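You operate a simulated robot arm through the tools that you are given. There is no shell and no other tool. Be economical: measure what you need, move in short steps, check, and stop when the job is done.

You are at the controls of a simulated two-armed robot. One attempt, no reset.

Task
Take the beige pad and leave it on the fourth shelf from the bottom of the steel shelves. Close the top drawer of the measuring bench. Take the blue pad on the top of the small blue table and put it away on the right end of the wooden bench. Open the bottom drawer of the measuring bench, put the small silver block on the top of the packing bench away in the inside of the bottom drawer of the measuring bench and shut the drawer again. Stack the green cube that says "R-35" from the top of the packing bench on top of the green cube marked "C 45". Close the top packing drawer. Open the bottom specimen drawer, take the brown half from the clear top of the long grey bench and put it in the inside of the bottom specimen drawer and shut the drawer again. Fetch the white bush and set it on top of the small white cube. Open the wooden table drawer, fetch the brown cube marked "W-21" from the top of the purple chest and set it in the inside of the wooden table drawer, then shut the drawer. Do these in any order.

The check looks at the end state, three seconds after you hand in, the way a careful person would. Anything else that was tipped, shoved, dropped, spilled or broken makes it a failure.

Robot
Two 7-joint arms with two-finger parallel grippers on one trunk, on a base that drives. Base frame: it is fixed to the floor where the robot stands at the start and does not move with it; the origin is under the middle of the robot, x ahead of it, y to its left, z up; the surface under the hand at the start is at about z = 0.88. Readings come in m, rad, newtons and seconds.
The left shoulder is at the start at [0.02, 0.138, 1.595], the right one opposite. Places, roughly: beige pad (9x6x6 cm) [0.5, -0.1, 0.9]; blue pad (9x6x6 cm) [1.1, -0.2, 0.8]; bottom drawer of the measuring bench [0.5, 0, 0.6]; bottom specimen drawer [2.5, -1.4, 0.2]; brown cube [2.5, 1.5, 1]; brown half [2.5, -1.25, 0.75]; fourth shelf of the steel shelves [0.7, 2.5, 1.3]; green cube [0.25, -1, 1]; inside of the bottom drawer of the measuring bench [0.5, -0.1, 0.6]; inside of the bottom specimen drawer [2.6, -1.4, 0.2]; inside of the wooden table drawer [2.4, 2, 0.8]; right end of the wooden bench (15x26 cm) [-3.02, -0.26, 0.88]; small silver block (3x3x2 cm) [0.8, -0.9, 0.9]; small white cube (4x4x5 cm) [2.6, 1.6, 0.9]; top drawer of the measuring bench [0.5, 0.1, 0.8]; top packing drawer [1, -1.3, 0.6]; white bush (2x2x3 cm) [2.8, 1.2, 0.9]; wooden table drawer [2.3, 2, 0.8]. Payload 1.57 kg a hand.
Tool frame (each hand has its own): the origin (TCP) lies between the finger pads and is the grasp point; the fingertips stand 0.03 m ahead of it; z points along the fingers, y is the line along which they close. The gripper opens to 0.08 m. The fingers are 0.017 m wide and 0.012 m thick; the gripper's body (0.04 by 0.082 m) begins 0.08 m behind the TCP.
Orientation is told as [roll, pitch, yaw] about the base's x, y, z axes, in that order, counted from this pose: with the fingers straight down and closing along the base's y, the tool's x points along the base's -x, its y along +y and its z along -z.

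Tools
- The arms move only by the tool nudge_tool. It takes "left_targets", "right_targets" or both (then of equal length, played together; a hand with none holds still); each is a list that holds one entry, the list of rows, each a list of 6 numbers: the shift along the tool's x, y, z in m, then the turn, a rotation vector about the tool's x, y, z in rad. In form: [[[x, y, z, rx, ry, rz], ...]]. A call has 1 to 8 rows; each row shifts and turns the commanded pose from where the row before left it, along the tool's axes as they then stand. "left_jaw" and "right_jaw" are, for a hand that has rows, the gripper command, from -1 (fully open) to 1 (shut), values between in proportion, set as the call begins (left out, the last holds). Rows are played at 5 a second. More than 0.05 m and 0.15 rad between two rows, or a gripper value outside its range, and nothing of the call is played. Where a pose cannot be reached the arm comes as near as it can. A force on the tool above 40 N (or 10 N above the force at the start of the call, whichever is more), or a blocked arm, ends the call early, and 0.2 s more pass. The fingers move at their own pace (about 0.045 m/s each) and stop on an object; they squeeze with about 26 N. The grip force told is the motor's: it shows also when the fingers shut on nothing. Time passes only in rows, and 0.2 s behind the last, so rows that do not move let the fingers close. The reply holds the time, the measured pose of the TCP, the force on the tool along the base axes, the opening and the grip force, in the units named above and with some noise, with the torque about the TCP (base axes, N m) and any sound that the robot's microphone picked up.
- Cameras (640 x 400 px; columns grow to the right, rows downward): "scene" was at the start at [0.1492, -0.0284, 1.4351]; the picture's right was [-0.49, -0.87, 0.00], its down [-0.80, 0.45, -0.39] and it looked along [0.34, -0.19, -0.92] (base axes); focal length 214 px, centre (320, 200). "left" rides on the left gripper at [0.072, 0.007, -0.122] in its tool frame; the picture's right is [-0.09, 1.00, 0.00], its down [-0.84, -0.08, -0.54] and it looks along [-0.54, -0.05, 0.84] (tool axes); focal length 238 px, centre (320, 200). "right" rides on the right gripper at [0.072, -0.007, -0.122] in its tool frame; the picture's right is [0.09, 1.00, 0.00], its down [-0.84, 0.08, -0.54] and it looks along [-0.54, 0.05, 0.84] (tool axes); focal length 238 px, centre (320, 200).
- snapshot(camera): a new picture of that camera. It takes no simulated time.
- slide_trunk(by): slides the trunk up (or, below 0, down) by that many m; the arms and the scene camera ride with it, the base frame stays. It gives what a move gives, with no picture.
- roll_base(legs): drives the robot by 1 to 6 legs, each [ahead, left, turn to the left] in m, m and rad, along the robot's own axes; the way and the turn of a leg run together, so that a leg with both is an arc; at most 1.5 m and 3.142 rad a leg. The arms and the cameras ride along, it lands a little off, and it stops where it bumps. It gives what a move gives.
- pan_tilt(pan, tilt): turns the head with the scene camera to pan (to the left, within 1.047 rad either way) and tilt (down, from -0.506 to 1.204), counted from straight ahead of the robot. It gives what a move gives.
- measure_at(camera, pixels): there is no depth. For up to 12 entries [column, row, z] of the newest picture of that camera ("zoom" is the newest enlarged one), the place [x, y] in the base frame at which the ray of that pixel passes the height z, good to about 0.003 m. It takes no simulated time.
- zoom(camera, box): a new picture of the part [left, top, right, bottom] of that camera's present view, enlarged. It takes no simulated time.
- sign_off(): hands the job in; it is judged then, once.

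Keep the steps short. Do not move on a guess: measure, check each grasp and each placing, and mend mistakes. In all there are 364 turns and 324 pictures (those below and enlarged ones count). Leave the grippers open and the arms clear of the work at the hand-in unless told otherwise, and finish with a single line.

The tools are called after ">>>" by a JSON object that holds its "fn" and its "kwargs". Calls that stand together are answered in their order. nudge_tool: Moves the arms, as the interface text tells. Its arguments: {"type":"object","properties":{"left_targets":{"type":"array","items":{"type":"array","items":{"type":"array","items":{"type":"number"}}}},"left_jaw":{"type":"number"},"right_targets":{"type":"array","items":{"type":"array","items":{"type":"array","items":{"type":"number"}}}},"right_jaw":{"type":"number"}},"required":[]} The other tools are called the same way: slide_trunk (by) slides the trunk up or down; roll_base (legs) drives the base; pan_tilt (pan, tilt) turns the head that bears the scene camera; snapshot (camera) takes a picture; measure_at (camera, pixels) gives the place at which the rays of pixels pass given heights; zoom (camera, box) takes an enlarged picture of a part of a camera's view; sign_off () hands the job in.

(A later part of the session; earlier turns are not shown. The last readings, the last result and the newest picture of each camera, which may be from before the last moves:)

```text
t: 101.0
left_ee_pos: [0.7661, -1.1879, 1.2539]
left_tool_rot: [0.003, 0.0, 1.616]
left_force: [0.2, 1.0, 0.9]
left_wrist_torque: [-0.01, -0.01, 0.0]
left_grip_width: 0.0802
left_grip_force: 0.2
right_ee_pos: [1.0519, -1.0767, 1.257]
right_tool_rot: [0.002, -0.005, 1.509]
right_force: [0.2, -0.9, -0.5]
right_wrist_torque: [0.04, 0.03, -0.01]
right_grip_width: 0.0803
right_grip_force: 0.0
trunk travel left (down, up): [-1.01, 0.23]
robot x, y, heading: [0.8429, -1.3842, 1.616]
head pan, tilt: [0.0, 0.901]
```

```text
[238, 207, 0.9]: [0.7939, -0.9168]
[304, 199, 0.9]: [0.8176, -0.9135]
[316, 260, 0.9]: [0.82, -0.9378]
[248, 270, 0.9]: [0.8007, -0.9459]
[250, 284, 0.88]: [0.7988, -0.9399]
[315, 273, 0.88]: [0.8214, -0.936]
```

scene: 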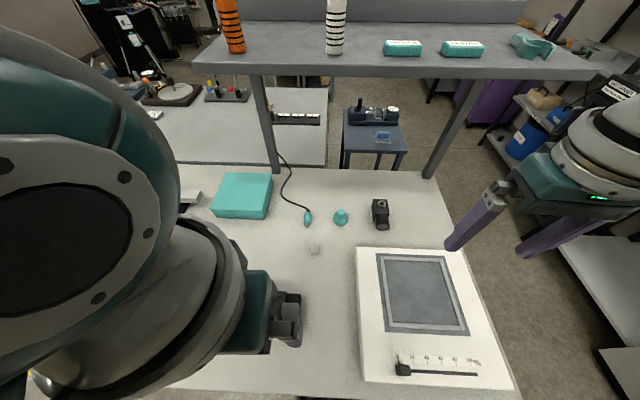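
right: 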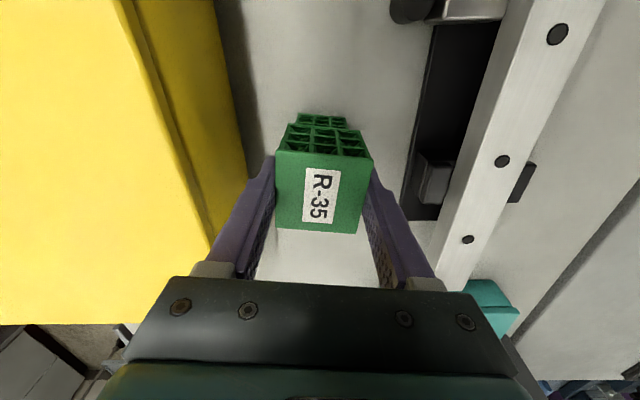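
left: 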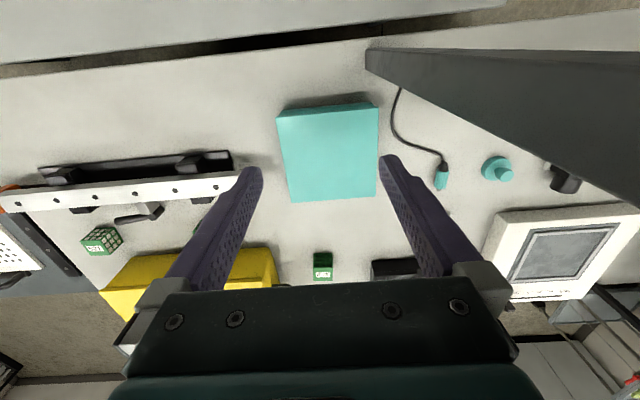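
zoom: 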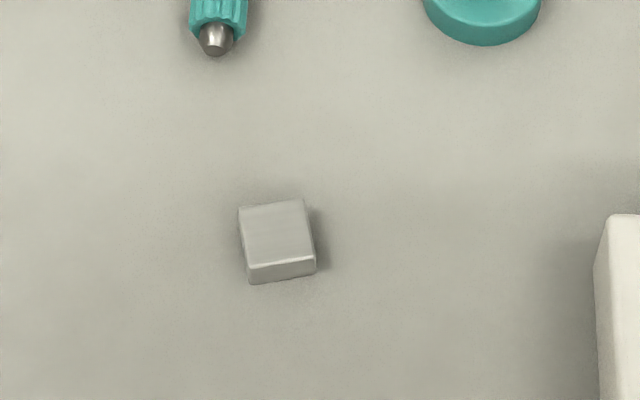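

Block centre (0.808,-0.928), yaw ≈0.15. Retract right hand, extend left by 0.1, then drive forward.

>>> {"fn": "nudge_tool", "kwargs": {"left_targets": [[[-0.035, 0, 0, 0, 0, -0.05], [-0.035, 0, 0, 0, 0, -0.05], [-0.03, 0, 0, 0, 0, 0]]], "right_targets": [[[0.04, 0, 0, 0, 0, 0], [0.04, 0, 0, 0, 0, 0], [0.04, 0, 0, 0, 0, 0]]]}}

>>> {"fn": "roll_base", "kwargs": {"legs": [[0.16, -0.053, 0]]}}

>>> {"fn": "slide_trunk", "kwargs": {"by": -0.22}}

>>> {"fn": "snapshot", "kwargs": {"camera": "left"}}

>>> {"fn": "snapshot", "kwargs": {"camera": "scene"}}

```text
t: 101.8
left_ee_pos: [0.7548, -1.0867, 1.2544]
left_tool_rot: [0.004, -0.002, 1.718]
left_force: [-0.3, -0.8, 0.0]
left_wrist_torque: [-0.01, -0.01, 0.01]
left_grip_width: 0.08
left_grip_force: 0.0
right_ee_pos: [1.0452, -1.1989, 1.2572]
right_tool_rot: [0.002, -0.008, 1.507]
right_force: [-0.5, -0.5, 0.7]
right_wrist_torque: [0.02, 0.0, 0.01]
right_grip_width: 0.0801
right_grip_force: 0.0
trunk travel left (down, up): [-1.01, 0.23]
robot x, y, heading: [0.8468, -1.39, 1.615]
head pan, tilt: [0.0, 0.901]
```

```text
t: 103.3
left_ee_pos: [0.8012, -0.9245, 1.2539]
left_tool_rot: [0.004, 0.001, 1.713]
left_force: [-0.2, -1.0, 0.7]
left_wrist_torque: [0.0, 0.02, -0.04]
left_grip_width: 0.0799
left_grip_force: 0.0
right_ee_pos: [1.0911, -1.036, 1.2573]
right_tool_rot: [0.002, -0.005, 1.508]
right_force: [0.0, 0.6, -0.1]
right_wrist_torque: [-0.02, 0.03, -0.05]
right_grip_width: 0.0803
right_grip_force: 0.0
trunk travel left (down, up): [-1.01, 0.23]
robot x, y, heading: [0.8929, -1.2231, 1.611]
head pan, tilt: [0.0, 0.901]
```

```text
t: 105.6
left_ee_pos: [0.8015, -0.9238, 1.0341]
left_tool_rot: [0.004, 0.0, 1.714]
left_force: [-1.0, -0.2, -0.2]
left_wrist_torque: [0.04, 0.0, 0.01]
left_grip_width: 0.08
left_grip_force: 0.0
right_ee_pos: [1.0915, -1.0347, 1.0369]
right_tool_rot: [0.003, -0.006, 1.505]
right_force: [-0.1, 0.2, 0.3]
right_wrist_torque: [-0.01, 0.01, 0.0]
right_grip_width: 0.0798
right_grip_force: 0.0
trunk travel left (down, up): [-0.79, 0.45]
robot x, y, heading: [0.8932, -1.2248, 1.61]
head pan, tilt: [0.0, 0.901]
```

```text
271 pictures are left
```

left: 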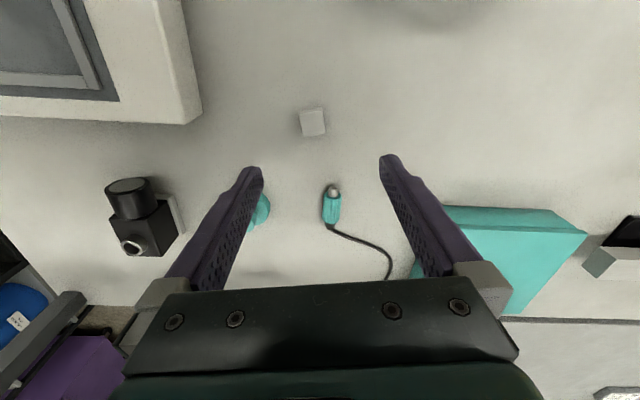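

```text
270 pictures are left
```

scene: 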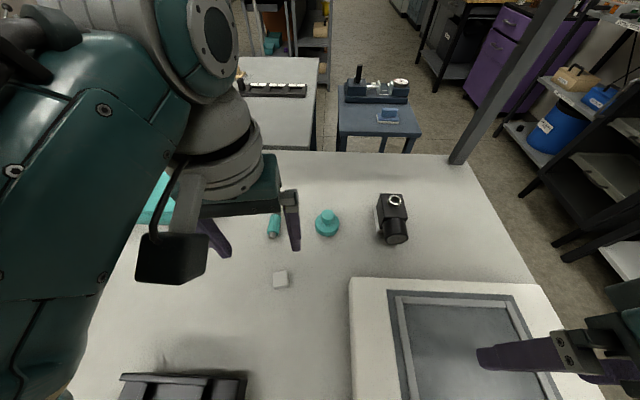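

>>> {"fn": "measure_at", "kwargs": {"camera": "left", "pixels": [[300, 113, 0.9], [322, 108, 0.9], [326, 131, 0.9], [303, 136, 0.9]]}}

>>> {"fn": "measure_at", "kwargs": {"camera": "scene", "pixels": [[273, 272, 0.9], [287, 271, 0.9], [289, 284, 0.9], [274, 286, 0.9]]}}

```text
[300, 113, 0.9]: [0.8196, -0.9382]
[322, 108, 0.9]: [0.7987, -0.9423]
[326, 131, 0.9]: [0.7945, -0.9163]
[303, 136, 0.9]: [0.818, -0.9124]
```

```text
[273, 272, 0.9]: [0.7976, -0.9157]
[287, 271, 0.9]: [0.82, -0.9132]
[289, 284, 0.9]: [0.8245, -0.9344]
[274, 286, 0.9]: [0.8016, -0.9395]
```

>>> {"fn": "nudge_tool", "kwargs": {"left_targets": [[[0.004, -0.007, 0.04, 0, 0, -0.04], [0, 0, 0.05, 0, 0, 0], [0, 0, 0.02, 0, 0, 0], [0, 0, 0.009, 0, 0, 0]]]}}

>>> {"fn": "snapshot", "kwargs": {"camera": "left"}}

```text
t: 106.6
left_ee_pos: [0.8081, -0.9272, 0.9133]
left_tool_rot: [0.004, 0.0, 1.755]
left_force: [0.3, 0.4, 0.0]
left_wrist_torque: [0.01, -0.01, 0.01]
left_grip_width: 0.08
left_grip_force: 0.0
right_ee_pos: [1.0931, -1.0358, 1.0373]
right_tool_rot: [0.002, -0.003, 1.506]
right_force: [-0.1, 0.1, 0.0]
right_wrist_torque: [-0.02, -0.01, 0.01]
right_grip_width: 0.0799
right_grip_force: 0.0
trunk travel left (down, up): [-0.79, 0.45]
robot x, y, heading: [0.8922, -1.2251, 1.616]
head pan, tilt: [0.0, 0.901]
```

```text
269 pictures are left
```

left: 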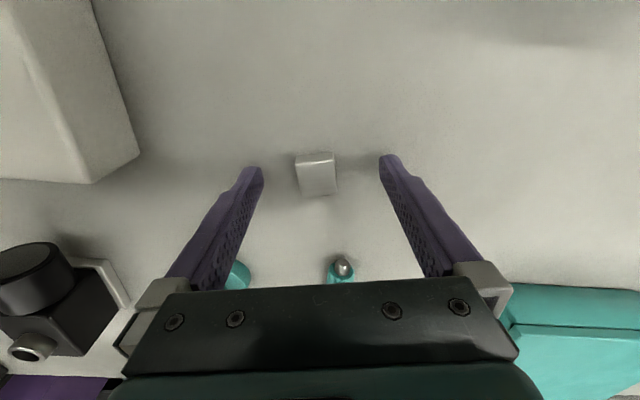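

>>> {"fn": "nudge_tool", "kwargs": {"left_targets": [[[0, 0, 0, 0, 0, 0], [0, 0, 0, 0, 0, 0], [0, 0, 0, 0, 0, 0], [0, 0, 0, 0, 0, 0]]], "left_jaw": 1}}

>>> {"fn": "nudge_tool", "kwargs": {"left_targets": [[[0, 0, -0.04, 0, 0, 0], [0, 0, -0.05, 0, 0, 0], [0, 0, -0.03, 0, 0, 0]]]}}

>>> {"fn": "snapshot", "kwargs": {"camera": "left"}}

```text
t: 107.6
left_ee_pos: [0.8073, -0.9276, 0.9147]
left_tool_rot: [0.004, 0.0, 1.753]
left_force: [0.7, 1.1, 0.2]
left_wrist_torque: [0.04, -0.02, 0.0]
left_grip_width: 0.025
left_grip_force: 20.5
right_ee_pos: [1.0919, -1.0354, 1.0376]
right_tool_rot: [0.001, -0.006, 1.506]
right_force: [-0.5, 0.1, 0.3]
right_wrist_torque: [-0.02, -0.02, -0.03]
right_grip_width: 0.0801
right_grip_force: 0.0
trunk travel left (down, up): [-0.79, 0.45]
robot x, y, heading: [0.8914, -1.2241, 1.614]
head pan, tilt: [0.0, 0.901]
```

```text
t: 108.4
left_ee_pos: [0.8033, -0.9322, 1.0315]
left_tool_rot: [0.023, -0.003, 1.754]
left_force: [-0.1, -0.2, -1.0]
left_wrist_torque: [0.0, 0.0, 0.01]
left_grip_width: 0.0249
left_grip_force: 25.8
right_ee_pos: [1.0913, -1.0343, 1.0368]
right_tool_rot: [0.003, -0.005, 1.506]
right_force: [1.0, 0.6, -0.4]
right_wrist_torque: [-0.01, 0.01, -0.02]
right_grip_width: 0.0802
right_grip_force: 0.1
trunk travel left (down, up): [-0.79, 0.45]
robot x, y, heading: [0.8947, -1.2214, 1.609]
head pan, tilt: [0.0, 0.901]
```

```text
268 pictures are left
```

left: 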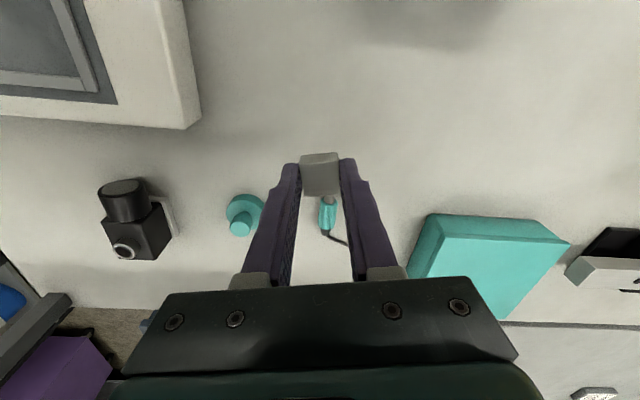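

Block held (2.5 cm). Back out south, go west and turn to heading 0 to view the packing drawer.

>>> {"fn": "slide_trunk", "kwargs": {"by": 0.2}}

>>> {"fn": "roll_base", "kwargs": {"legs": [[-0.15, 0, 0], [0, 0.5, 0], [0, 0, -1.61]]}}

>>> {"fn": "pan_tilt", "kwargs": {"pan": 0, "tilt": 0.9}}

>>> {"fn": "snapshot", "kwargs": {"camera": "scene"}}

```text
t: 110.6
left_ee_pos: [0.8029, -0.9313, 1.2329]
left_tool_rot: [0.021, -0.002, 1.755]
left_force: [-0.8, -0.3, 0.5]
left_wrist_torque: [-0.01, 0.02, -0.01]
left_grip_width: 0.025
left_grip_force: 26.2
right_ee_pos: [1.0916, -1.0362, 1.2374]
right_tool_rot: [0.001, -0.006, 1.506]
right_force: [0.3, 0.0, 0.2]
right_wrist_torque: [-0.01, 0.02, 0.0]
right_grip_width: 0.08
right_grip_force: 0.1
trunk travel left (down, up): [-0.99, 0.25]
robot x, y, heading: [0.8903, -1.2219, 1.613]
head pan, tilt: [0.0, 0.901]
```

```text
t: 118.4
left_ee_pos: [0.6774, -1.3065, 1.2329]
left_tool_rot: [0.02, -0.005, 0.186]
left_force: [-0.4, 0.2, 0.1]
left_wrist_torque: [-0.04, 0.04, -0.01]
left_grip_width: 0.0248
left_grip_force: 26.2
right_ee_pos: [0.5735, -1.5961, 1.2382]
right_tool_rot: [0.002, -0.004, -0.065]
right_force: [-0.6, 0.5, 0.0]
right_wrist_torque: [0.02, 0.0, 0.04]
right_grip_width: 0.0798
right_grip_force: 0.1
trunk travel left (down, up): [-0.99, 0.25]
robot x, y, heading: [0.3865, -1.3907, 0.045]
head pan, tilt: [0.0, 0.901]
```

```text
t: 119.0
left_ee_pos: [0.6787, -1.3042, 1.2321]
left_tool_rot: [0.024, -0.006, 0.188]
left_force: [-0.2, 0.5, -0.4]
left_wrist_torque: [-0.01, -0.02, -0.03]
left_grip_width: 0.0248
left_grip_force: 26.1
right_ee_pos: [0.5737, -1.5945, 1.2384]
right_tool_rot: [0.002, -0.005, -0.064]
right_force: [-0.3, -0.2, 0.2]
right_wrist_torque: [-0.03, -0.03, 0.04]
right_grip_width: 0.0802
right_grip_force: 0.0
trunk travel left (down, up): [-0.99, 0.25]
robot x, y, heading: [0.3865, -1.3955, 0.043]
head pan, tilt: [0.0, 0.901]
```

```text
267 pictures are left
```

scene: 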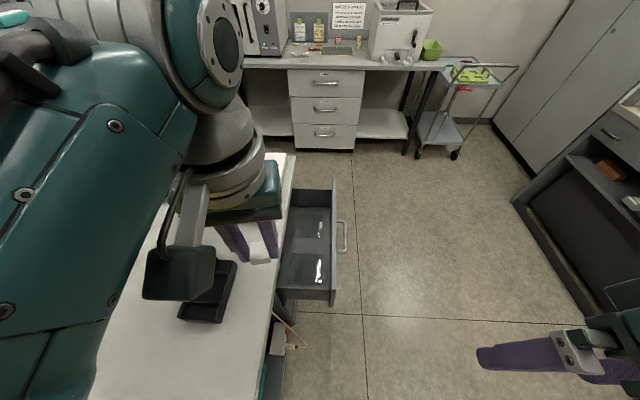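

>>> {"fn": "measure_at", "kwargs": {"camera": "scene", "pixels": [[335, 298, 0.75], [335, 298, 0.65], [336, 180, 0.75], [346, 237, 0.65], [346, 237, 0.6], [346, 222, 0.65], [346, 251, 0.65], [272, 312, 0.88], [512, 205, 0.0]]}}

>>> {"fn": "zoom", "kwargs": {"camera": "scene", "box": [250, 160, 370, 320]}}

```text
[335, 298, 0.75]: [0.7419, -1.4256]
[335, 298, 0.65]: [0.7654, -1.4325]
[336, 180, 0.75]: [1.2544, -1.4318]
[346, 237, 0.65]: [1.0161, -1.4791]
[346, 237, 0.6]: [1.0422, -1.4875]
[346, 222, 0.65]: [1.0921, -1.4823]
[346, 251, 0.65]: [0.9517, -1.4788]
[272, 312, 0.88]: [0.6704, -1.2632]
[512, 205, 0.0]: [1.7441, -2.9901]
```

```text
2.50 times, centred on (310, 240) of scene
```

zoom: 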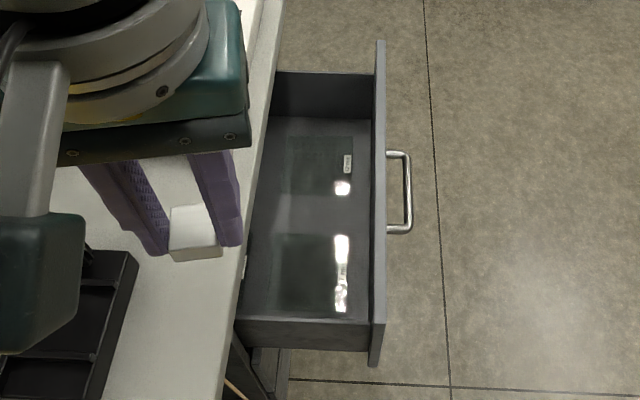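

Drawer front at y≈-1.43 (x 0.75–1.25), handle outer y≈-1.48. Position right hand outside it: drive, raise left hand (with block), lower trunk and right hand.

>>> {"fn": "roll_base", "kwargs": {"legs": [[0.43, -0.06, -0.043]]}}

>>> {"fn": "nudge_tool", "kwargs": {"left_targets": [[[0, 0, -0.04, 0, 0, 0], [0, 0, -0.04, 0, 0, 0], [0, 0, -0.04, 0, 0, 0], [0, 0, 0, 0, 0, 0], [0, 0, 0, 0, 0, 0]]], "right_targets": [[[0, 0, 0.05, 0, 0, 0], [0, 0, 0.05, 0, 0, 0], [0, 0, 0.05, 0, 0, 0], [0, 0, 0.05, 0, 0, 0], [0, 0, 0.04, 0, 0, 0]]], "right_jaw": 1}}

```text
t: 121.7
left_ee_pos: [1.1225, -1.3607, 1.2321]
left_tool_rot: [0.025, -0.004, 0.154]
left_force: [0.2, 0.0, 0.0]
left_wrist_torque: [0.0, -0.03, 0.02]
left_grip_width: 0.0247
left_grip_force: 26.0
right_ee_pos: [1.0093, -1.6481, 1.2373]
right_tool_rot: [0.002, -0.006, -0.098]
right_force: [-0.8, 0.3, -0.3]
right_wrist_torque: [0.01, -0.01, -0.01]
right_grip_width: 0.0801
right_grip_force: 0.0
trunk travel left (down, up): [-0.99, 0.25]
robot x, y, heading: [0.8298, -1.439, 0.007]
head pan, tilt: [0.0, 0.901]
```

```text
t: 123.1
left_ee_pos: [1.1516, -1.3276, 1.2683]
left_tool_rot: [0.114, -0.022, 0.184]
left_force: [1.3, 0.2, -0.7]
left_wrist_torque: [-0.01, 0.0, -0.01]
left_grip_width: 0.025
left_grip_force: 26.1
left hand out of reach, approached as far as the arm can: row 2, 3
right_ee_pos: [1.0112, -1.6458, 0.9997]
right_tool_rot: [0.004, -0.008, -0.096]
right_force: [0.6, 0.1, 0.6]
right_wrist_torque: [0.0, 0.02, -0.03]
right_grip_width: 0.0
right_grip_force: 21.1
trunk travel left (down, up): [-0.99, 0.25]
robot x, y, heading: [0.8309, -1.4442, 0.009]
head pan, tilt: [0.0, 0.901]
stopped in row 5 (left hand): the arm was blocked; the commanded pose is now the measured one
```

>>> {"fn": "slide_trunk", "kwargs": {"by": -0.27}}

>>> {"fn": "roll_base", "kwargs": {"legs": [[0, 0.1, 0]]}}

>>> {"fn": "snapshot", "kwargs": {"camera": "right"}}

>>> {"fn": "snapshot", "kwargs": {"camera": "left"}}

```text
t: 125.8
left_ee_pos: [1.1513, -1.3275, 0.9981]
left_tool_rot: [0.114, -0.022, 0.181]
left_force: [1.2, 0.5, -0.3]
left_wrist_torque: [0.03, 0.05, 0.02]
left_grip_width: 0.0249
left_grip_force: 26.0
right_ee_pos: [1.0111, -1.6455, 0.7315]
right_tool_rot: [0.003, -0.008, -0.095]
right_force: [0.7, -0.6, 0.1]
right_wrist_torque: [0.0, -0.02, -0.02]
right_grip_width: 0.0
right_grip_force: 21.1
trunk travel left (down, up): [-0.72, 0.52]
robot x, y, heading: [0.8285, -1.4434, 0.01]
head pan, tilt: [0.0, 0.901]
```

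```text
t: 127.0
left_ee_pos: [1.1499, -1.2301, 0.9988]
left_tool_rot: [0.113, -0.022, 0.182]
left_force: [0.0, 0.1, 0.0]
left_wrist_torque: [-0.02, 0.01, 0.01]
left_grip_width: 0.025
left_grip_force: 26.5
right_ee_pos: [1.0108, -1.5456, 0.7295]
right_tool_rot: [0.001, -0.006, -0.096]
right_force: [-0.2, -0.4, 0.4]
right_wrist_torque: [0.02, -0.01, 0.0]
right_grip_width: 0.0001
right_grip_force: 21.4
trunk travel left (down, up): [-0.72, 0.52]
robot x, y, heading: [0.8263, -1.3418, 0.009]
head pan, tilt: [0.0, 0.901]
```

```text
265 pictures are left
```

right: 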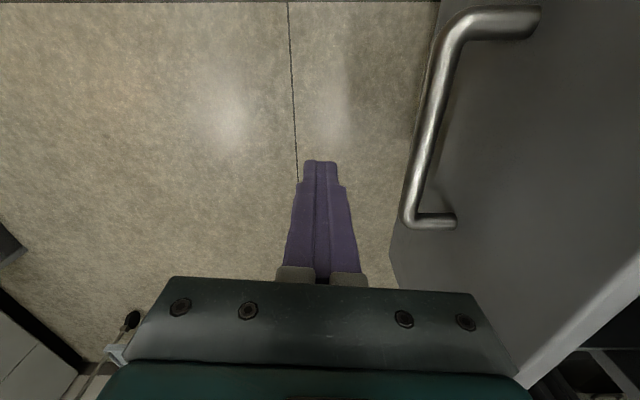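

```text
264 pictures are left
```

left: 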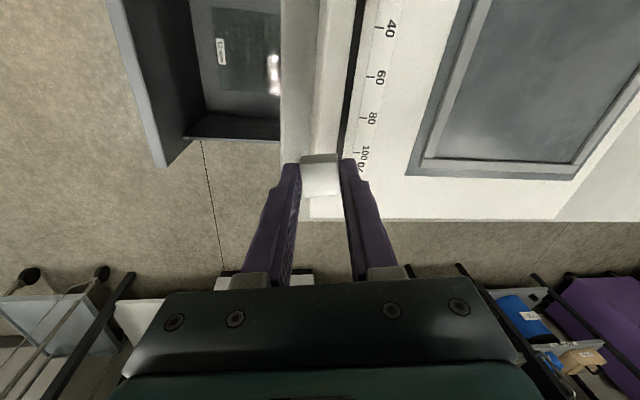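

>>> {"fn": "roll_base", "kwargs": {"legs": [[0, 0.16, 0]]}}

>>> {"fn": "snapshot", "kwargs": {"camera": "right"}}

```text
t: 128.5
left_ee_pos: [1.1479, -1.0684, 0.9993]
left_tool_rot: [0.121, -0.022, 0.189]
left_force: [-0.1, 0.3, -0.4]
left_wrist_torque: [0.01, -0.02, 0.05]
left_grip_width: 0.0245
left_grip_force: 25.7
right_ee_pos: [1.0103, -1.3875, 0.7302]
right_tool_rot: [0.005, -0.006, -0.093]
right_force: [0.0, -0.1, -0.5]
right_wrist_torque: [-0.01, 0.0, 0.01]
right_grip_width: 0.0
right_grip_force: 21.1
trunk travel left (down, up): [-0.72, 0.52]
robot x, y, heading: [0.8237, -1.1877, 0.01]
head pan, tilt: [0.0, 0.901]
stopped in leg 1: the robot was blocked; the commanded pose is now the measured one
```

```text
263 pictures are left
```

right: 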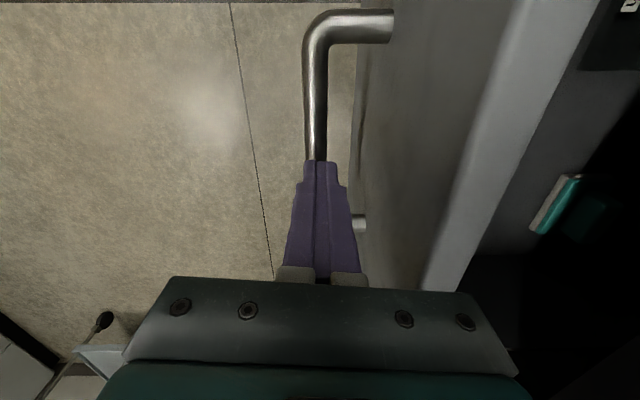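

Blocked. Check what is touching.

>>> {"fn": "pan_tilt", "kwargs": {"pan": 0.9, "tilt": 0.4}}

>>> {"fn": "snapshot", "kwargs": {"camera": "scene"}}

>>> {"fn": "pan_tilt", "kwargs": {"pan": -0.7, "tilt": 1.1}}

>>> {"fn": "snapshot", "kwargs": {"camera": "scene"}}

```text
t: 129.7
left_ee_pos: [1.1497, -1.069, 0.999]
left_tool_rot: [0.118, -0.025, 0.187]
left_force: [-0.6, 0.3, -0.1]
left_wrist_torque: [0.0, 0.0, -0.02]
left_grip_width: 0.0248
left_grip_force: 26.1
right_ee_pos: [1.0094, -1.3889, 0.7306]
right_tool_rot: [0.005, -0.007, -0.092]
right_force: [0.0, 0.2, -1.6]
right_wrist_torque: [0.04, -0.02, 0.03]
right_grip_width: 0.0
right_grip_force: 21.4
trunk travel left (down, up): [-0.72, 0.52]
robot x, y, heading: [0.8259, -1.1831, 0.015]
head pan, tilt: [0.901, 0.4]
```

```text
262 pictures are left
```

scene: 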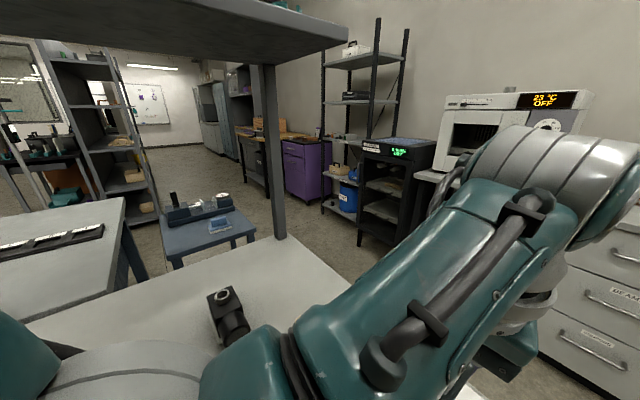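

```text
t: 131.4
left_ee_pos: [1.1486, -1.0695, 0.9983]
left_tool_rot: [0.118, -0.024, 0.187]
left_force: [-0.8, 0.1, -0.7]
left_wrist_torque: [-0.01, -0.01, 0.02]
left_grip_width: 0.0248
left_grip_force: 26.6
right_ee_pos: [1.011, -1.3881, 0.7316]
right_tool_rot: [0.005, -0.006, -0.093]
right_force: [-0.5, 0.2, -0.6]
right_wrist_torque: [0.03, -0.01, 0.03]
right_grip_width: 0.0
right_grip_force: 21.3
trunk travel left (down, up): [-0.72, 0.52]
robot x, y, heading: [0.8254, -1.1831, 0.015]
head pan, tilt: [-0.7, 1.1]
```

```text
261 pictures are left
```

scene: 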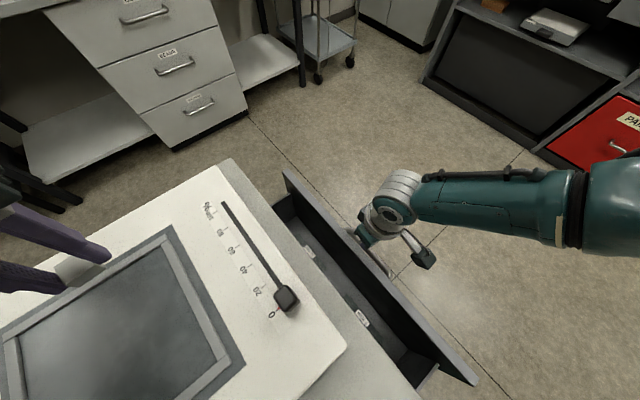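

The left shoulder reached the overhead shelf edge. Back off 4 cm and push with the right arm itself.

>>> {"fn": "roll_base", "kwargs": {"legs": [[0, -0.05, 0]]}}

>>> {"fn": "nudge_tool", "kwargs": {"right_targets": [[[0, 0.04, 0, 0, 0, 0], [0, 0.04, 0, 0, 0, 0], [0, 0.03, 0, 0, 0, 0], [0, 0.03, 0, 0, 0, 0], [0, 0.03, 0, 0, 0, 0]]]}}

>>> {"fn": "snapshot", "kwargs": {"camera": "right"}}

```text
t: 132.3
left_ee_pos: [1.1499, -1.1204, 0.9985]
left_tool_rot: [0.118, -0.023, 0.187]
left_force: [-0.6, -0.1, -0.3]
left_wrist_torque: [-0.02, 0.0, -0.01]
left_grip_width: 0.0248
left_grip_force: 25.8
right_ee_pos: [1.0106, -1.438, 0.7305]
right_tool_rot: [0.006, -0.005, -0.094]
right_force: [0.3, -0.3, 0.2]
right_wrist_torque: [0.01, 0.02, -0.02]
right_grip_width: 0.0001
right_grip_force: 21.2
trunk travel left (down, up): [-0.72, 0.52]
robot x, y, heading: [0.8264, -1.2367, 0.013]
head pan, tilt: [-0.7, 1.1]
```

```text
t: 133.5
left_ee_pos: [1.1499, -1.1239, 0.9988]
left_tool_rot: [0.116, -0.022, 0.186]
left_force: [0.4, -0.5, 0.2]
left_wrist_torque: [0.04, 0.02, 0.01]
left_grip_width: 0.0248
left_grip_force: 25.8
right_ee_pos: [1.023, -1.3015, 0.7335]
right_tool_rot: [-0.029, -0.002, -0.09]
right_force: [1.7, -21.8, 0.6]
right_wrist_torque: [2.58, 0.15, 0.31]
right_grip_width: 0.0
right_grip_force: 21.7
right hand out of reach, approached as far as the arm can: row 5
trunk travel left (down, up): [-0.72, 0.52]
robot x, y, heading: [0.8278, -1.2355, 0.011]
head pan, tilt: [-0.7, 1.1]
stopped in row 5 (right hand): the force on the tool passed its limit at 48 N (the readings are from after the stop); the commanded pose is now the measured one
```

```text
260 pictures are left
```

right: 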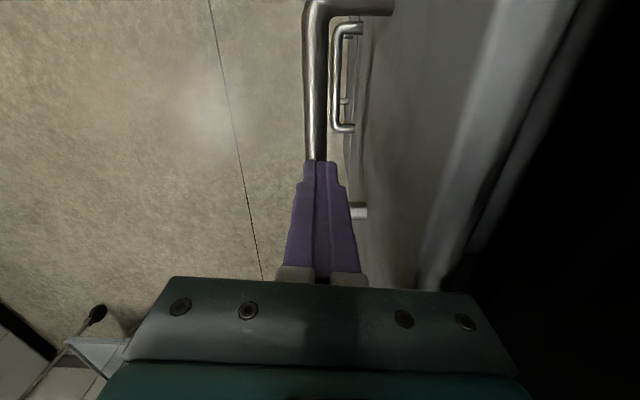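

Stopped at 48 N; back the hand off and look.

>>> {"fn": "nudge_tool", "kwargs": {"right_targets": [[[0, -0.04, 0, 0, 0, 0], [0, -0.04, 0, 0, 0, 0], [0, -0.04, 0, 0, 0, 0]]]}}

>>> {"fn": "roll_base", "kwargs": {"legs": [[-0.1, -0.2, 0]]}}

>>> {"fn": "pan_tilt", "kwargs": {"pan": 0.1, "tilt": 1.1}}

>>> {"fn": "snapshot", "kwargs": {"camera": "scene"}}

>>> {"fn": "snapshot", "kwargs": {"camera": "right"}}

```text
t: 134.3
left_ee_pos: [1.1497, -1.1203, 0.9986]
left_tool_rot: [0.12, -0.024, 0.186]
left_force: [0.0, 0.0, -0.5]
left_wrist_torque: [0.01, 0.04, 0.0]
left_grip_width: 0.0246
left_grip_force: 25.9
right_ee_pos: [1.0129, -1.4137, 0.734]
right_tool_rot: [-0.015, -0.002, -0.092]
right_force: [0.6, 0.0, 0.2]
right_wrist_torque: [0.02, -0.04, -0.03]
right_grip_width: 0.0
right_grip_force: 21.0
trunk travel left (down, up): [-0.72, 0.52]
robot x, y, heading: [0.8294, -1.2339, 0.01]
head pan, tilt: [-0.7, 1.1]
```

```text
t: 136.0
left_ee_pos: [1.0524, -1.3175, 0.9982]
left_tool_rot: [0.119, -0.024, 0.187]
left_force: [-0.1, -0.4, 0.5]
left_wrist_torque: [-0.01, -0.01, 0.0]
left_grip_width: 0.0247
left_grip_force: 26.0
right_ee_pos: [0.9165, -1.6107, 0.7336]
right_tool_rot: [-0.017, -0.003, -0.09]
right_force: [0.0, -0.7, 0.3]
right_wrist_torque: [0.0, 0.03, -0.02]
right_grip_width: 0.0
right_grip_force: 21.1
trunk travel left (down, up): [-0.72, 0.52]
robot x, y, heading: [0.7315, -1.4349, 0.014]
head pan, tilt: [-0.7, 1.1]
```

```text
t: 137.1
left_ee_pos: [1.0516, -1.3182, 0.9982]
left_tool_rot: [0.12, -0.024, 0.185]
left_force: [-0.1, -0.1, -0.1]
left_wrist_torque: [-0.01, 0.0, 0.02]
left_grip_width: 0.0248
left_grip_force: 25.3
right_ee_pos: [0.9166, -1.6112, 0.7348]
right_tool_rot: [-0.015, -0.002, -0.09]
right_force: [0.2, 0.3, 0.2]
right_wrist_torque: [0.01, -0.01, 0.03]
right_grip_width: 0.0
right_grip_force: 21.6
trunk travel left (down, up): [-0.72, 0.52]
robot x, y, heading: [0.7233, -1.4358, 0.009]
head pan, tilt: [0.099, 1.1]
```

```text
259 pictures are left
```

scene: 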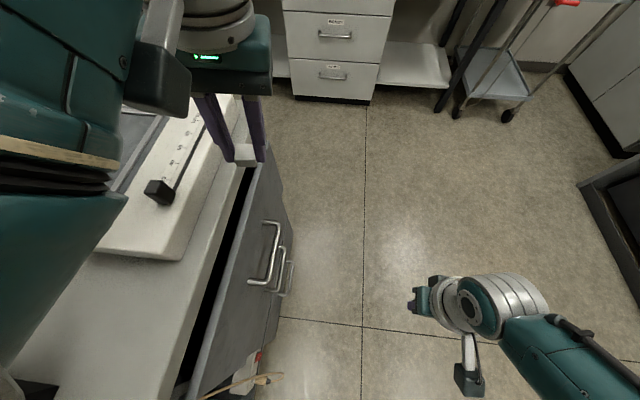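

```text
258 pictures are left
```

right: 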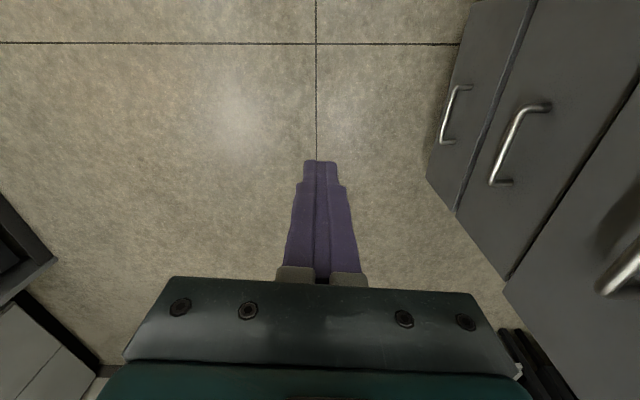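

>>> {"fn": "zoom", "kwargs": {"camera": "scene", "box": [160, 140, 320, 380]}}

>>> {"fn": "zoom", "kwargs": {"camera": "right", "box": [400, 0, 640, 320]}}

```text
1.67 times, centred on (240, 260) of scene
```

zoom: 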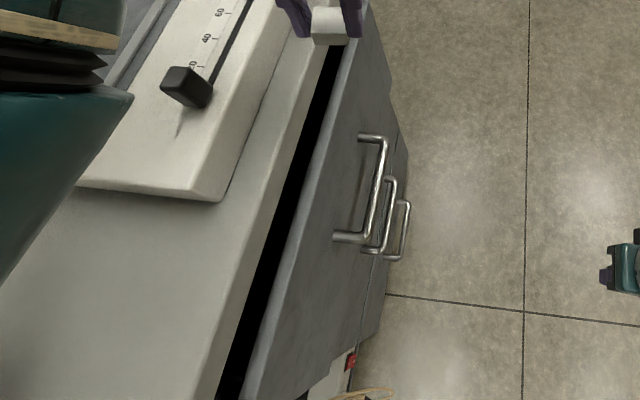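

```text
1.25 times, centred on (520, 160) of right
```

zoom: 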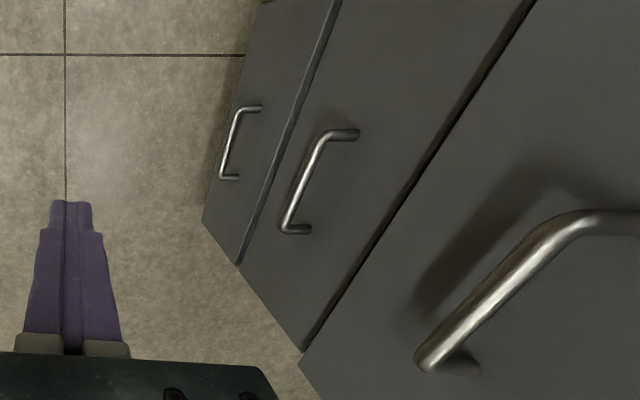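

The hand body hit the bench edge (torque), so the drawer may not be fully home. Tilt the right fingers toward the drawer by 0.35 rad and push again.

>>> {"fn": "nudge_tool", "kwargs": {"right_targets": [[[0, 0, 0, -0.12, 0, 0], [0, 0, 0, -0.12, 0, 0], [0, 0, 0, -0.12, 0, 0], [0, 0, 0, 0, 0, 0]]]}}

>>> {"fn": "roll_base", "kwargs": {"legs": [[0.1, 0.19, 0]]}}

>>> {"fn": "snapshot", "kwargs": {"camera": "right"}}

```text
t: 138.1
left_ee_pos: [1.0518, -1.317, 0.9995]
left_tool_rot: [0.123, -0.025, 0.188]
left_force: [-1.0, 0.3, 1.2]
left_wrist_torque: [0.0, -0.02, -0.04]
left_grip_width: 0.0247
left_grip_force: 26.4
right_ee_pos: [0.9167, -1.6097, 0.7356]
right_tool_rot: [0.346, -0.001, -0.091]
right_force: [0.9, 0.2, 0.2]
right_wrist_torque: [0.02, 0.01, -0.01]
right_grip_width: 0.0001
right_grip_force: 21.4
trunk travel left (down, up): [-0.72, 0.52]
robot x, y, heading: [0.7294, -1.4359, 0.014]
head pan, tilt: [0.099, 1.1]
```

```text
t: 139.8
left_ee_pos: [1.1481, -1.1283, 0.9972]
left_tool_rot: [0.121, -0.023, 0.181]
left_force: [-0.7, 0.0, -0.7]
left_wrist_torque: [0.04, -0.02, -0.02]
left_grip_width: 0.0249
left_grip_force: 26.5
right_ee_pos: [1.0119, -1.4222, 0.7346]
right_tool_rot: [0.344, -0.002, -0.097]
right_force: [0.0, -0.7, 0.5]
right_wrist_torque: [-0.01, -0.01, 0.01]
right_grip_width: 0.0002
right_grip_force: 21.6
trunk travel left (down, up): [-0.72, 0.52]
robot x, y, heading: [0.8291, -1.2452, 0.011]
head pan, tilt: [0.099, 1.1]
```

```text
255 pictures are left
```

right: 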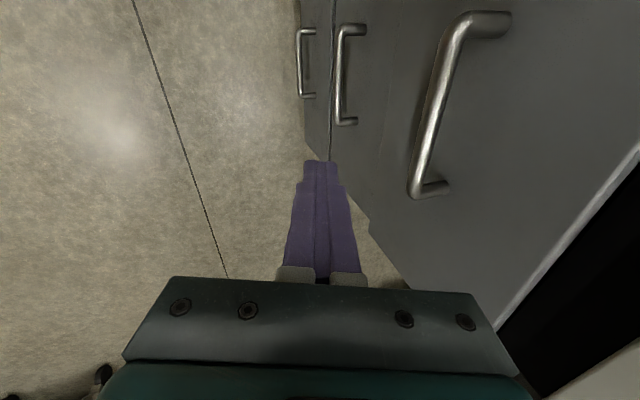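

There's a slight step on the side. Push in +y horizontally.

>>> {"fn": "nudge_tool", "kwargs": {"right_targets": [[[0, 0.038, 0.0136, 0, 0, 0], [0, 0.028, 0.01, 0, 0, 0], [0, 0.028, 0.01, 0, 0, 0], [0, 0.028, 0.01, 0, 0, 0], [0, 0.02, 0.007, 0, 0, 0], [0, 0.02, 0.007, 0, 0, 0]]]}}

>>> {"fn": "snapshot", "kwargs": {"camera": "right"}}

```text
t: 141.2
left_ee_pos: [1.1485, -1.1359, 0.9965]
left_tool_rot: [0.114, -0.023, 0.179]
left_force: [0.0, 0.8, -0.3]
left_wrist_torque: [-0.04, 0.01, 0.03]
left_grip_width: 0.0249
left_grip_force: 26.4
right_ee_pos: [1.0249, -1.263, 0.7328]
right_tool_rot: [0.326, -0.004, -0.095]
right_force: [0.4, -30.4, 2.7]
right_wrist_torque: [0.04, 0.34, 0.33]
right_grip_width: 0.0001
right_grip_force: 21.2
trunk travel left (down, up): [-0.72, 0.52]
robot x, y, heading: [0.8255, -1.2437, 0.004]
head pan, tilt: [0.099, 1.1]
```

```text
254 pictures are left
```

right: 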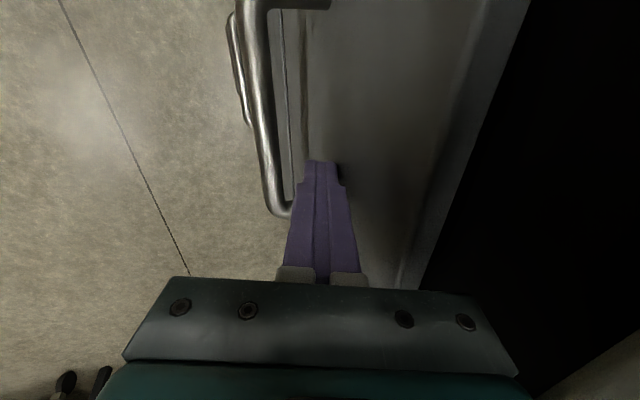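

Pressing 30 N against a hard stop. Retreat and verify.

>>> {"fn": "nudge_tool", "kwargs": {"right_targets": [[[0, -0.028, -0.01, 0, 0, 0], [0, -0.028, -0.01, 0, 0, 0], [0, -0.028, -0.01, 0, 0, 0], [0, -0.028, -0.01, 0, 0, 0], [0, -0.028, -0.01, 0, 0, 0]]]}}

>>> {"fn": "zoom", "kwargs": {"camera": "right", "box": [260, 0, 640, 300]}}

```text
t: 142.4
left_ee_pos: [1.1487, -1.1288, 0.9981]
left_tool_rot: [0.122, -0.025, 0.179]
left_force: [-0.2, -0.1, -1.5]
left_wrist_torque: [0.0, -0.01, -0.03]
left_grip_width: 0.0246
left_grip_force: 25.4
right_ee_pos: [1.0125, -1.3987, 0.7374]
right_tool_rot: [0.344, -0.001, -0.098]
right_force: [0.4, -0.6, 0.2]
right_wrist_torque: [0.01, -0.01, -0.03]
right_grip_width: 0.0001
right_grip_force: 20.9
trunk travel left (down, up): [-0.72, 0.52]
robot x, y, heading: [0.8229, -1.2428, 0.003]
head pan, tilt: [0.099, 1.1]
```

```text
1.33 times, centred on (450, 150) of right
```

zoom: 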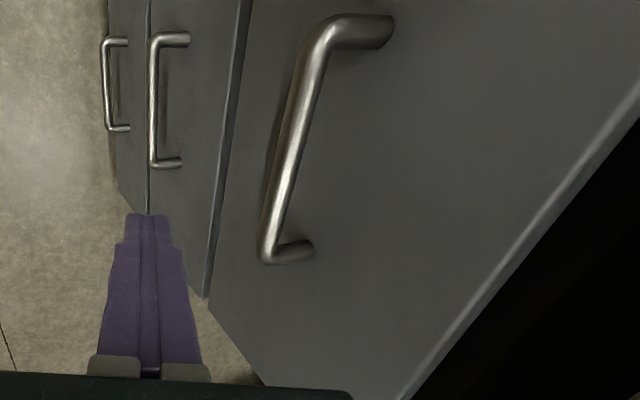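

Fronts are flush now: packing drawer closed. Raise, restore right hand, and drive to the measuring bench drawer side, facing -y.

>>> {"fn": "roll_base", "kwargs": {"legs": [[-0.05, -0.2, 0]]}}

>>> {"fn": "slide_trunk", "kwargs": {"by": 0.29}}

>>> {"fn": "nudge_tool", "kwargs": {"right_targets": [[[0, 0, 0, 0.115, 0, 0], [0, 0, 0, 0.115, 0, 0], [0, 0, 0, 0.115, 0, 0.08], [0, 0, -0.05, 0, 0, 0], [0, 0, -0.05, 0, 0, 0], [0, 0, -0.05, 0, 0, 0], [0, 0, -0.05, 0, 0, 0]]]}}

>>> {"fn": "roll_base", "kwargs": {"legs": [[-0.7, 0, 0], [0, 1.5, 0], [0, 0.54, 0], [0, 0, -1.57]]}}

>>> {"fn": "pan_tilt", "kwargs": {"pan": 0, "tilt": 1.0}}

>>> {"fn": "snapshot", "kwargs": {"camera": "scene"}}

```text
t: 144.0
left_ee_pos: [1.1007, -1.3263, 0.9976]
left_tool_rot: [0.12, -0.025, 0.184]
left_force: [0.2, 0.1, -0.7]
left_wrist_torque: [-0.03, 0.01, -0.01]
left_grip_width: 0.025
left_grip_force: 25.7
right_ee_pos: [0.9656, -1.5957, 0.7365]
right_tool_rot: [0.343, -0.001, -0.093]
right_force: [0.3, 0.1, 0.8]
right_wrist_torque: [0.01, 0.02, 0.03]
right_grip_width: 0.0
right_grip_force: 20.9
trunk travel left (down, up): [-0.72, 0.52]
robot x, y, heading: [0.7805, -1.4422, 0.006]
head pan, tilt: [0.099, 1.1]
```

```text
t: 146.9
left_ee_pos: [1.1017, -1.3274, 1.2872]
left_tool_rot: [0.122, -0.026, 0.185]
left_force: [0.0, -0.3, 0.6]
left_wrist_torque: [-0.02, 0.02, -0.01]
left_grip_width: 0.025
left_grip_force: 25.9
right_ee_pos: [0.966, -1.5977, 1.0266]
right_tool_rot: [0.344, -0.003, -0.092]
right_force: [-0.2, 0.4, 0.0]
right_wrist_torque: [-0.02, 0.0, -0.02]
right_grip_width: 0.0001
right_grip_force: 21.0
trunk travel left (down, up): [-1.01, 0.23]
robot x, y, heading: [0.7794, -1.4424, 0.009]
head pan, tilt: [0.099, 1.1]
```

```text
t: 148.5
left_ee_pos: [1.1012, -1.3266, 1.2887]
left_tool_rot: [0.12, -0.026, 0.184]
left_force: [0.6, 0.8, 0.4]
left_wrist_torque: [0.03, 0.04, 0.0]
left_grip_width: 0.0246
left_grip_force: 26.0
right_ee_pos: [0.9626, -1.5952, 1.2276]
right_tool_rot: [-0.002, 0.006, -0.173]
right_force: [-0.3, 0.0, -0.3]
right_wrist_torque: [0.04, 0.0, -0.01]
right_grip_width: 0.0002
right_grip_force: 21.1
trunk travel left (down, up): [-1.01, 0.23]
robot x, y, heading: [0.7809, -1.4429, 0.008]
head pan, tilt: [0.099, 1.1]
```

```text
t: 166.0
left_ee_pos: [0.2017, 0.302, 1.2881]
left_tool_rot: [0.121, -0.024, -1.384]
left_force: [0.7, 0.4, -0.3]
left_wrist_torque: [0.0, -0.01, -0.02]
left_grip_width: 0.0247
left_grip_force: 26.0
right_ee_pos: [-0.0671, 0.4384, 1.2279]
right_tool_rot: [-0.002, 0.002, -1.741]
right_force: [-0.3, -0.6, -0.1]
right_wrist_torque: [-0.01, -0.02, -0.01]
right_grip_width: 0.0
right_grip_force: 21.7
trunk travel left (down, up): [-1.01, 0.23]
robot x, y, heading: [0.0861, 0.6235, -1.562]
head pan, tilt: [0.099, 1.1]
```

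```text
t: 166.7
left_ee_pos: [0.2022, 0.302, 1.2873]
left_tool_rot: [0.119, -0.025, -1.382]
left_force: [-0.8, 0.0, -0.6]
left_wrist_torque: [0.0, 0.01, 0.02]
left_grip_width: 0.0251
left_grip_force: 26.2
right_ee_pos: [-0.0668, 0.4388, 1.2272]
right_tool_rot: [-0.001, 0.003, -1.742]
right_force: [-0.3, 0.5, 0.1]
right_wrist_torque: [0.07, -0.01, -0.03]
right_grip_width: 0.0
right_grip_force: 21.4
trunk travel left (down, up): [-1.01, 0.23]
robot x, y, heading: [0.0841, 0.627, -1.562]
head pan, tilt: [0.0, 1.0]
```

```text
252 pictures are left
```

scene: 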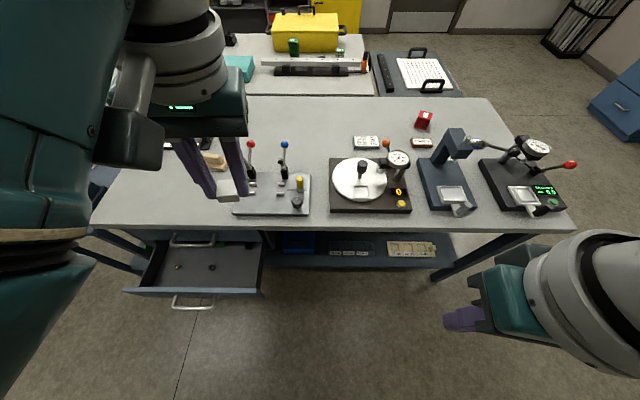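

>>> {"fn": "measure_at", "kwargs": {"camera": "scene", "pixels": [[180, 267, 0.58], [212, 267, 0.58], [265, 290, 0.7], [125, 290, 0.7], [262, 235, 0.6], [193, 305, 0.65]]}}

>>> {"fn": "nudge_tool", "kwargs": {"left_targets": [[[0, 0, 0, 0.06, 0.013, 0.09], [0, 0, 0, 0.06, 0.012, 0.09], [0, 0, 0, 0, 0, 0]]], "right_targets": [[[0.03, 0, 0, 0, 0, -0.09], [0.03, 0, 0, 0, 0, -0.08], [0, 0, 0, 0, 0, 0]]]}}

>>> {"fn": "roll_base", "kwargs": {"legs": [[0, 0.33, 0]]}}

>>> {"fn": "snapshot", "kwargs": {"camera": "left"}}

>>> {"fn": "snapshot", "kwargs": {"camera": "scene"}}

```text
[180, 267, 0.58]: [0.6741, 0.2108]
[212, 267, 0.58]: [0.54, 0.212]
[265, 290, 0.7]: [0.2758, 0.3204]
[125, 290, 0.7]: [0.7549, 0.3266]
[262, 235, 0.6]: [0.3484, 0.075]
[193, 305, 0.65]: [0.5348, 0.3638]
```

```text
t: 167.5
left_ee_pos: [0.2099, 0.3017, 1.2854]
left_tool_rot: [0.02, 0.01, -1.559]
left_force: [0.1, -0.3, 0.1]
left_wrist_torque: [-0.02, -0.02, 0.04]
left_grip_width: 0.0248
left_grip_force: 26.4
right_ee_pos: [-0.0573, 0.4986, 1.2246]
right_tool_rot: [0.001, 0.003, -1.569]
right_force: [0.4, 0.0, -0.2]
right_wrist_torque: [0.0, -0.03, 0.02]
right_grip_width: 0.0002
right_grip_force: 21.2
trunk travel left (down, up): [-1.01, 0.23]
robot x, y, heading: [0.0868, 0.6249, -1.561]
head pan, tilt: [0.0, 1.0]
```

```text
t: 169.7
left_ee_pos: [0.5387, 0.3044, 1.2862]
left_tool_rot: [0.018, 0.013, -1.557]
left_force: [0.2, 0.1, 0.2]
left_wrist_torque: [0.06, 0.02, 0.01]
left_grip_width: 0.0246
left_grip_force: 25.8
right_ee_pos: [0.2711, 0.5025, 1.2243]
right_tool_rot: [0.0, 0.003, -1.57]
right_force: [0.3, -0.2, 0.0]
right_wrist_torque: [0.01, -0.02, -0.02]
right_grip_width: 0.0
right_grip_force: 20.8
trunk travel left (down, up): [-1.01, 0.23]
robot x, y, heading: [0.4144, 0.6287, -1.56]
head pan, tilt: [0.0, 1.0]
```

```text
251 pictures are left
```

left: 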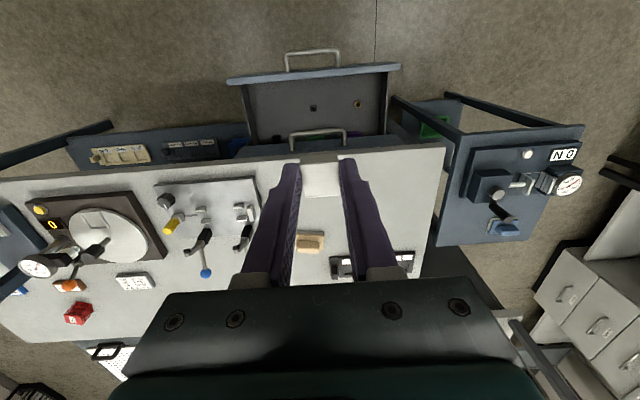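

```text
250 pictures are left
```

scene: 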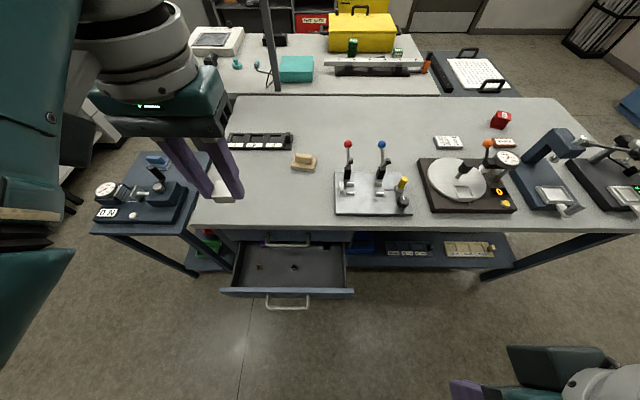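

Move over the free spot near x≈0.41, y≈0.265, and lower.

>>> {"fn": "roll_base", "kwargs": {"legs": [[0.04, -0.125, 0]]}}

>>> {"fn": "slide_trunk", "kwargs": {"by": -0.43}}

>>> {"fn": "snapshot", "kwargs": {"camera": "left"}}

>>> {"fn": "snapshot", "kwargs": {"camera": "scene"}}

```text
t: 170.9
left_ee_pos: [0.4162, 0.2643, 1.2859]
left_tool_rot: [0.025, 0.012, -1.557]
left_force: [0.4, -0.2, -0.1]
left_wrist_torque: [-0.03, 0.0, 0.0]
left_grip_width: 0.0246
left_grip_force: 26.2
right_ee_pos: [0.1455, 0.463, 1.2245]
right_tool_rot: [0.001, 0.003, -1.573]
right_force: [-0.3, -0.6, -0.7]
right_wrist_torque: [-0.01, -0.02, 0.0]
right_grip_width: 0.0
right_grip_force: 21.2
trunk travel left (down, up): [-1.01, 0.23]
robot x, y, heading: [0.2894, 0.5879, -1.562]
head pan, tilt: [0.0, 1.0]
```

```text
refused: -0.43 is not a number from -0.4 to 0.4
```

```text
249 pictures are left
```

left: 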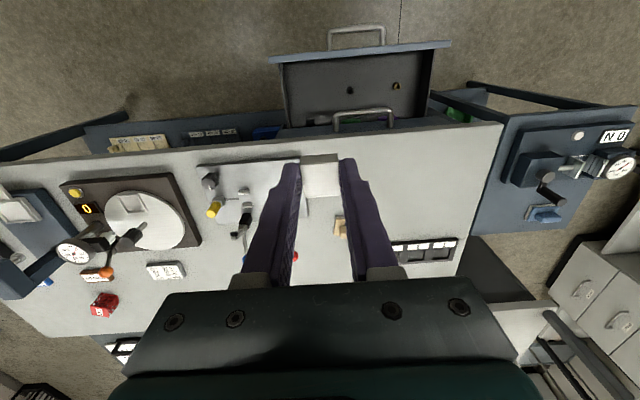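

```text
248 pictures are left
```

scene: 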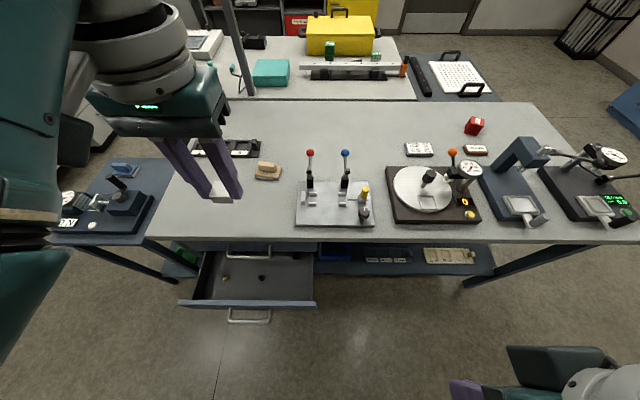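

>>> {"fn": "measure_at", "kwargs": {"camera": "left", "pixels": [[396, 86, 0.55], [396, 86, 0.6], [350, 90, 0.55], [350, 90, 0.6], [270, 60, 0.7], [450, 43, 0.7]]}}

>>> {"fn": "measure_at", "kwargs": {"camera": "scene", "pixels": [[224, 278, 0.55], [224, 278, 0.6], [262, 277, 0.55], [262, 277, 0.6], [315, 303, 0.7], [180, 304, 0.7]]}}

>>> {"fn": "slide_trunk", "kwargs": {"by": -0.3}}

>>> {"fn": "snapshot", "kwargs": {"camera": "left"}}

```text
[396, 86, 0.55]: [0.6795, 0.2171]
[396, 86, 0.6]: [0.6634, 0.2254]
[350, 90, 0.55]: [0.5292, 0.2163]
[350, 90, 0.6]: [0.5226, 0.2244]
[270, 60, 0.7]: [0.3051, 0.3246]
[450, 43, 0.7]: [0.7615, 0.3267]
```

```text
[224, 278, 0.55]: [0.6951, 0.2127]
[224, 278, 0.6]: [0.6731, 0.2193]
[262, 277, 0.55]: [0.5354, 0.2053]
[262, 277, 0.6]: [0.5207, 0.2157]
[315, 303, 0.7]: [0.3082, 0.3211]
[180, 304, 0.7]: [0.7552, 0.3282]
```

```text
t: 173.9
left_ee_pos: [0.4157, 0.2654, 0.9869]
left_tool_rot: [0.026, 0.014, -1.556]
left_force: [-0.4, 0.4, -0.3]
left_wrist_torque: [-0.02, -0.01, 0.01]
left_grip_width: 0.0247
left_grip_force: 25.6
right_ee_pos: [0.1467, 0.4614, 0.925]
right_tool_rot: [0.0, 0.003, -1.574]
right_force: [0.2, 0.5, 0.0]
right_wrist_torque: [0.03, -0.01, -0.03]
right_grip_width: 0.0003
right_grip_force: 21.5
trunk travel left (down, up): [-0.71, 0.53]
robot x, y, heading: [0.2904, 0.5877, -1.565]
head pan, tilt: [0.0, 1.0]
```

```text
247 pictures are left
```

left: 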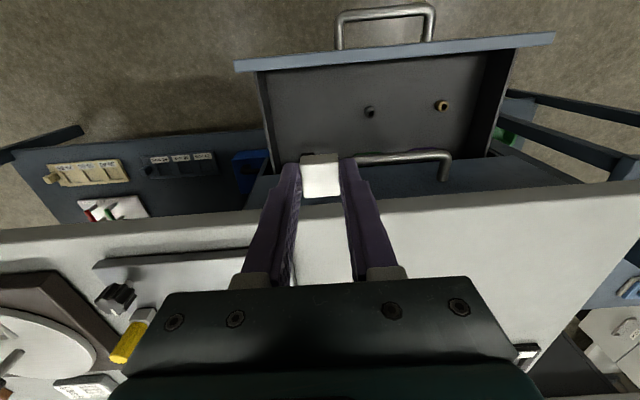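

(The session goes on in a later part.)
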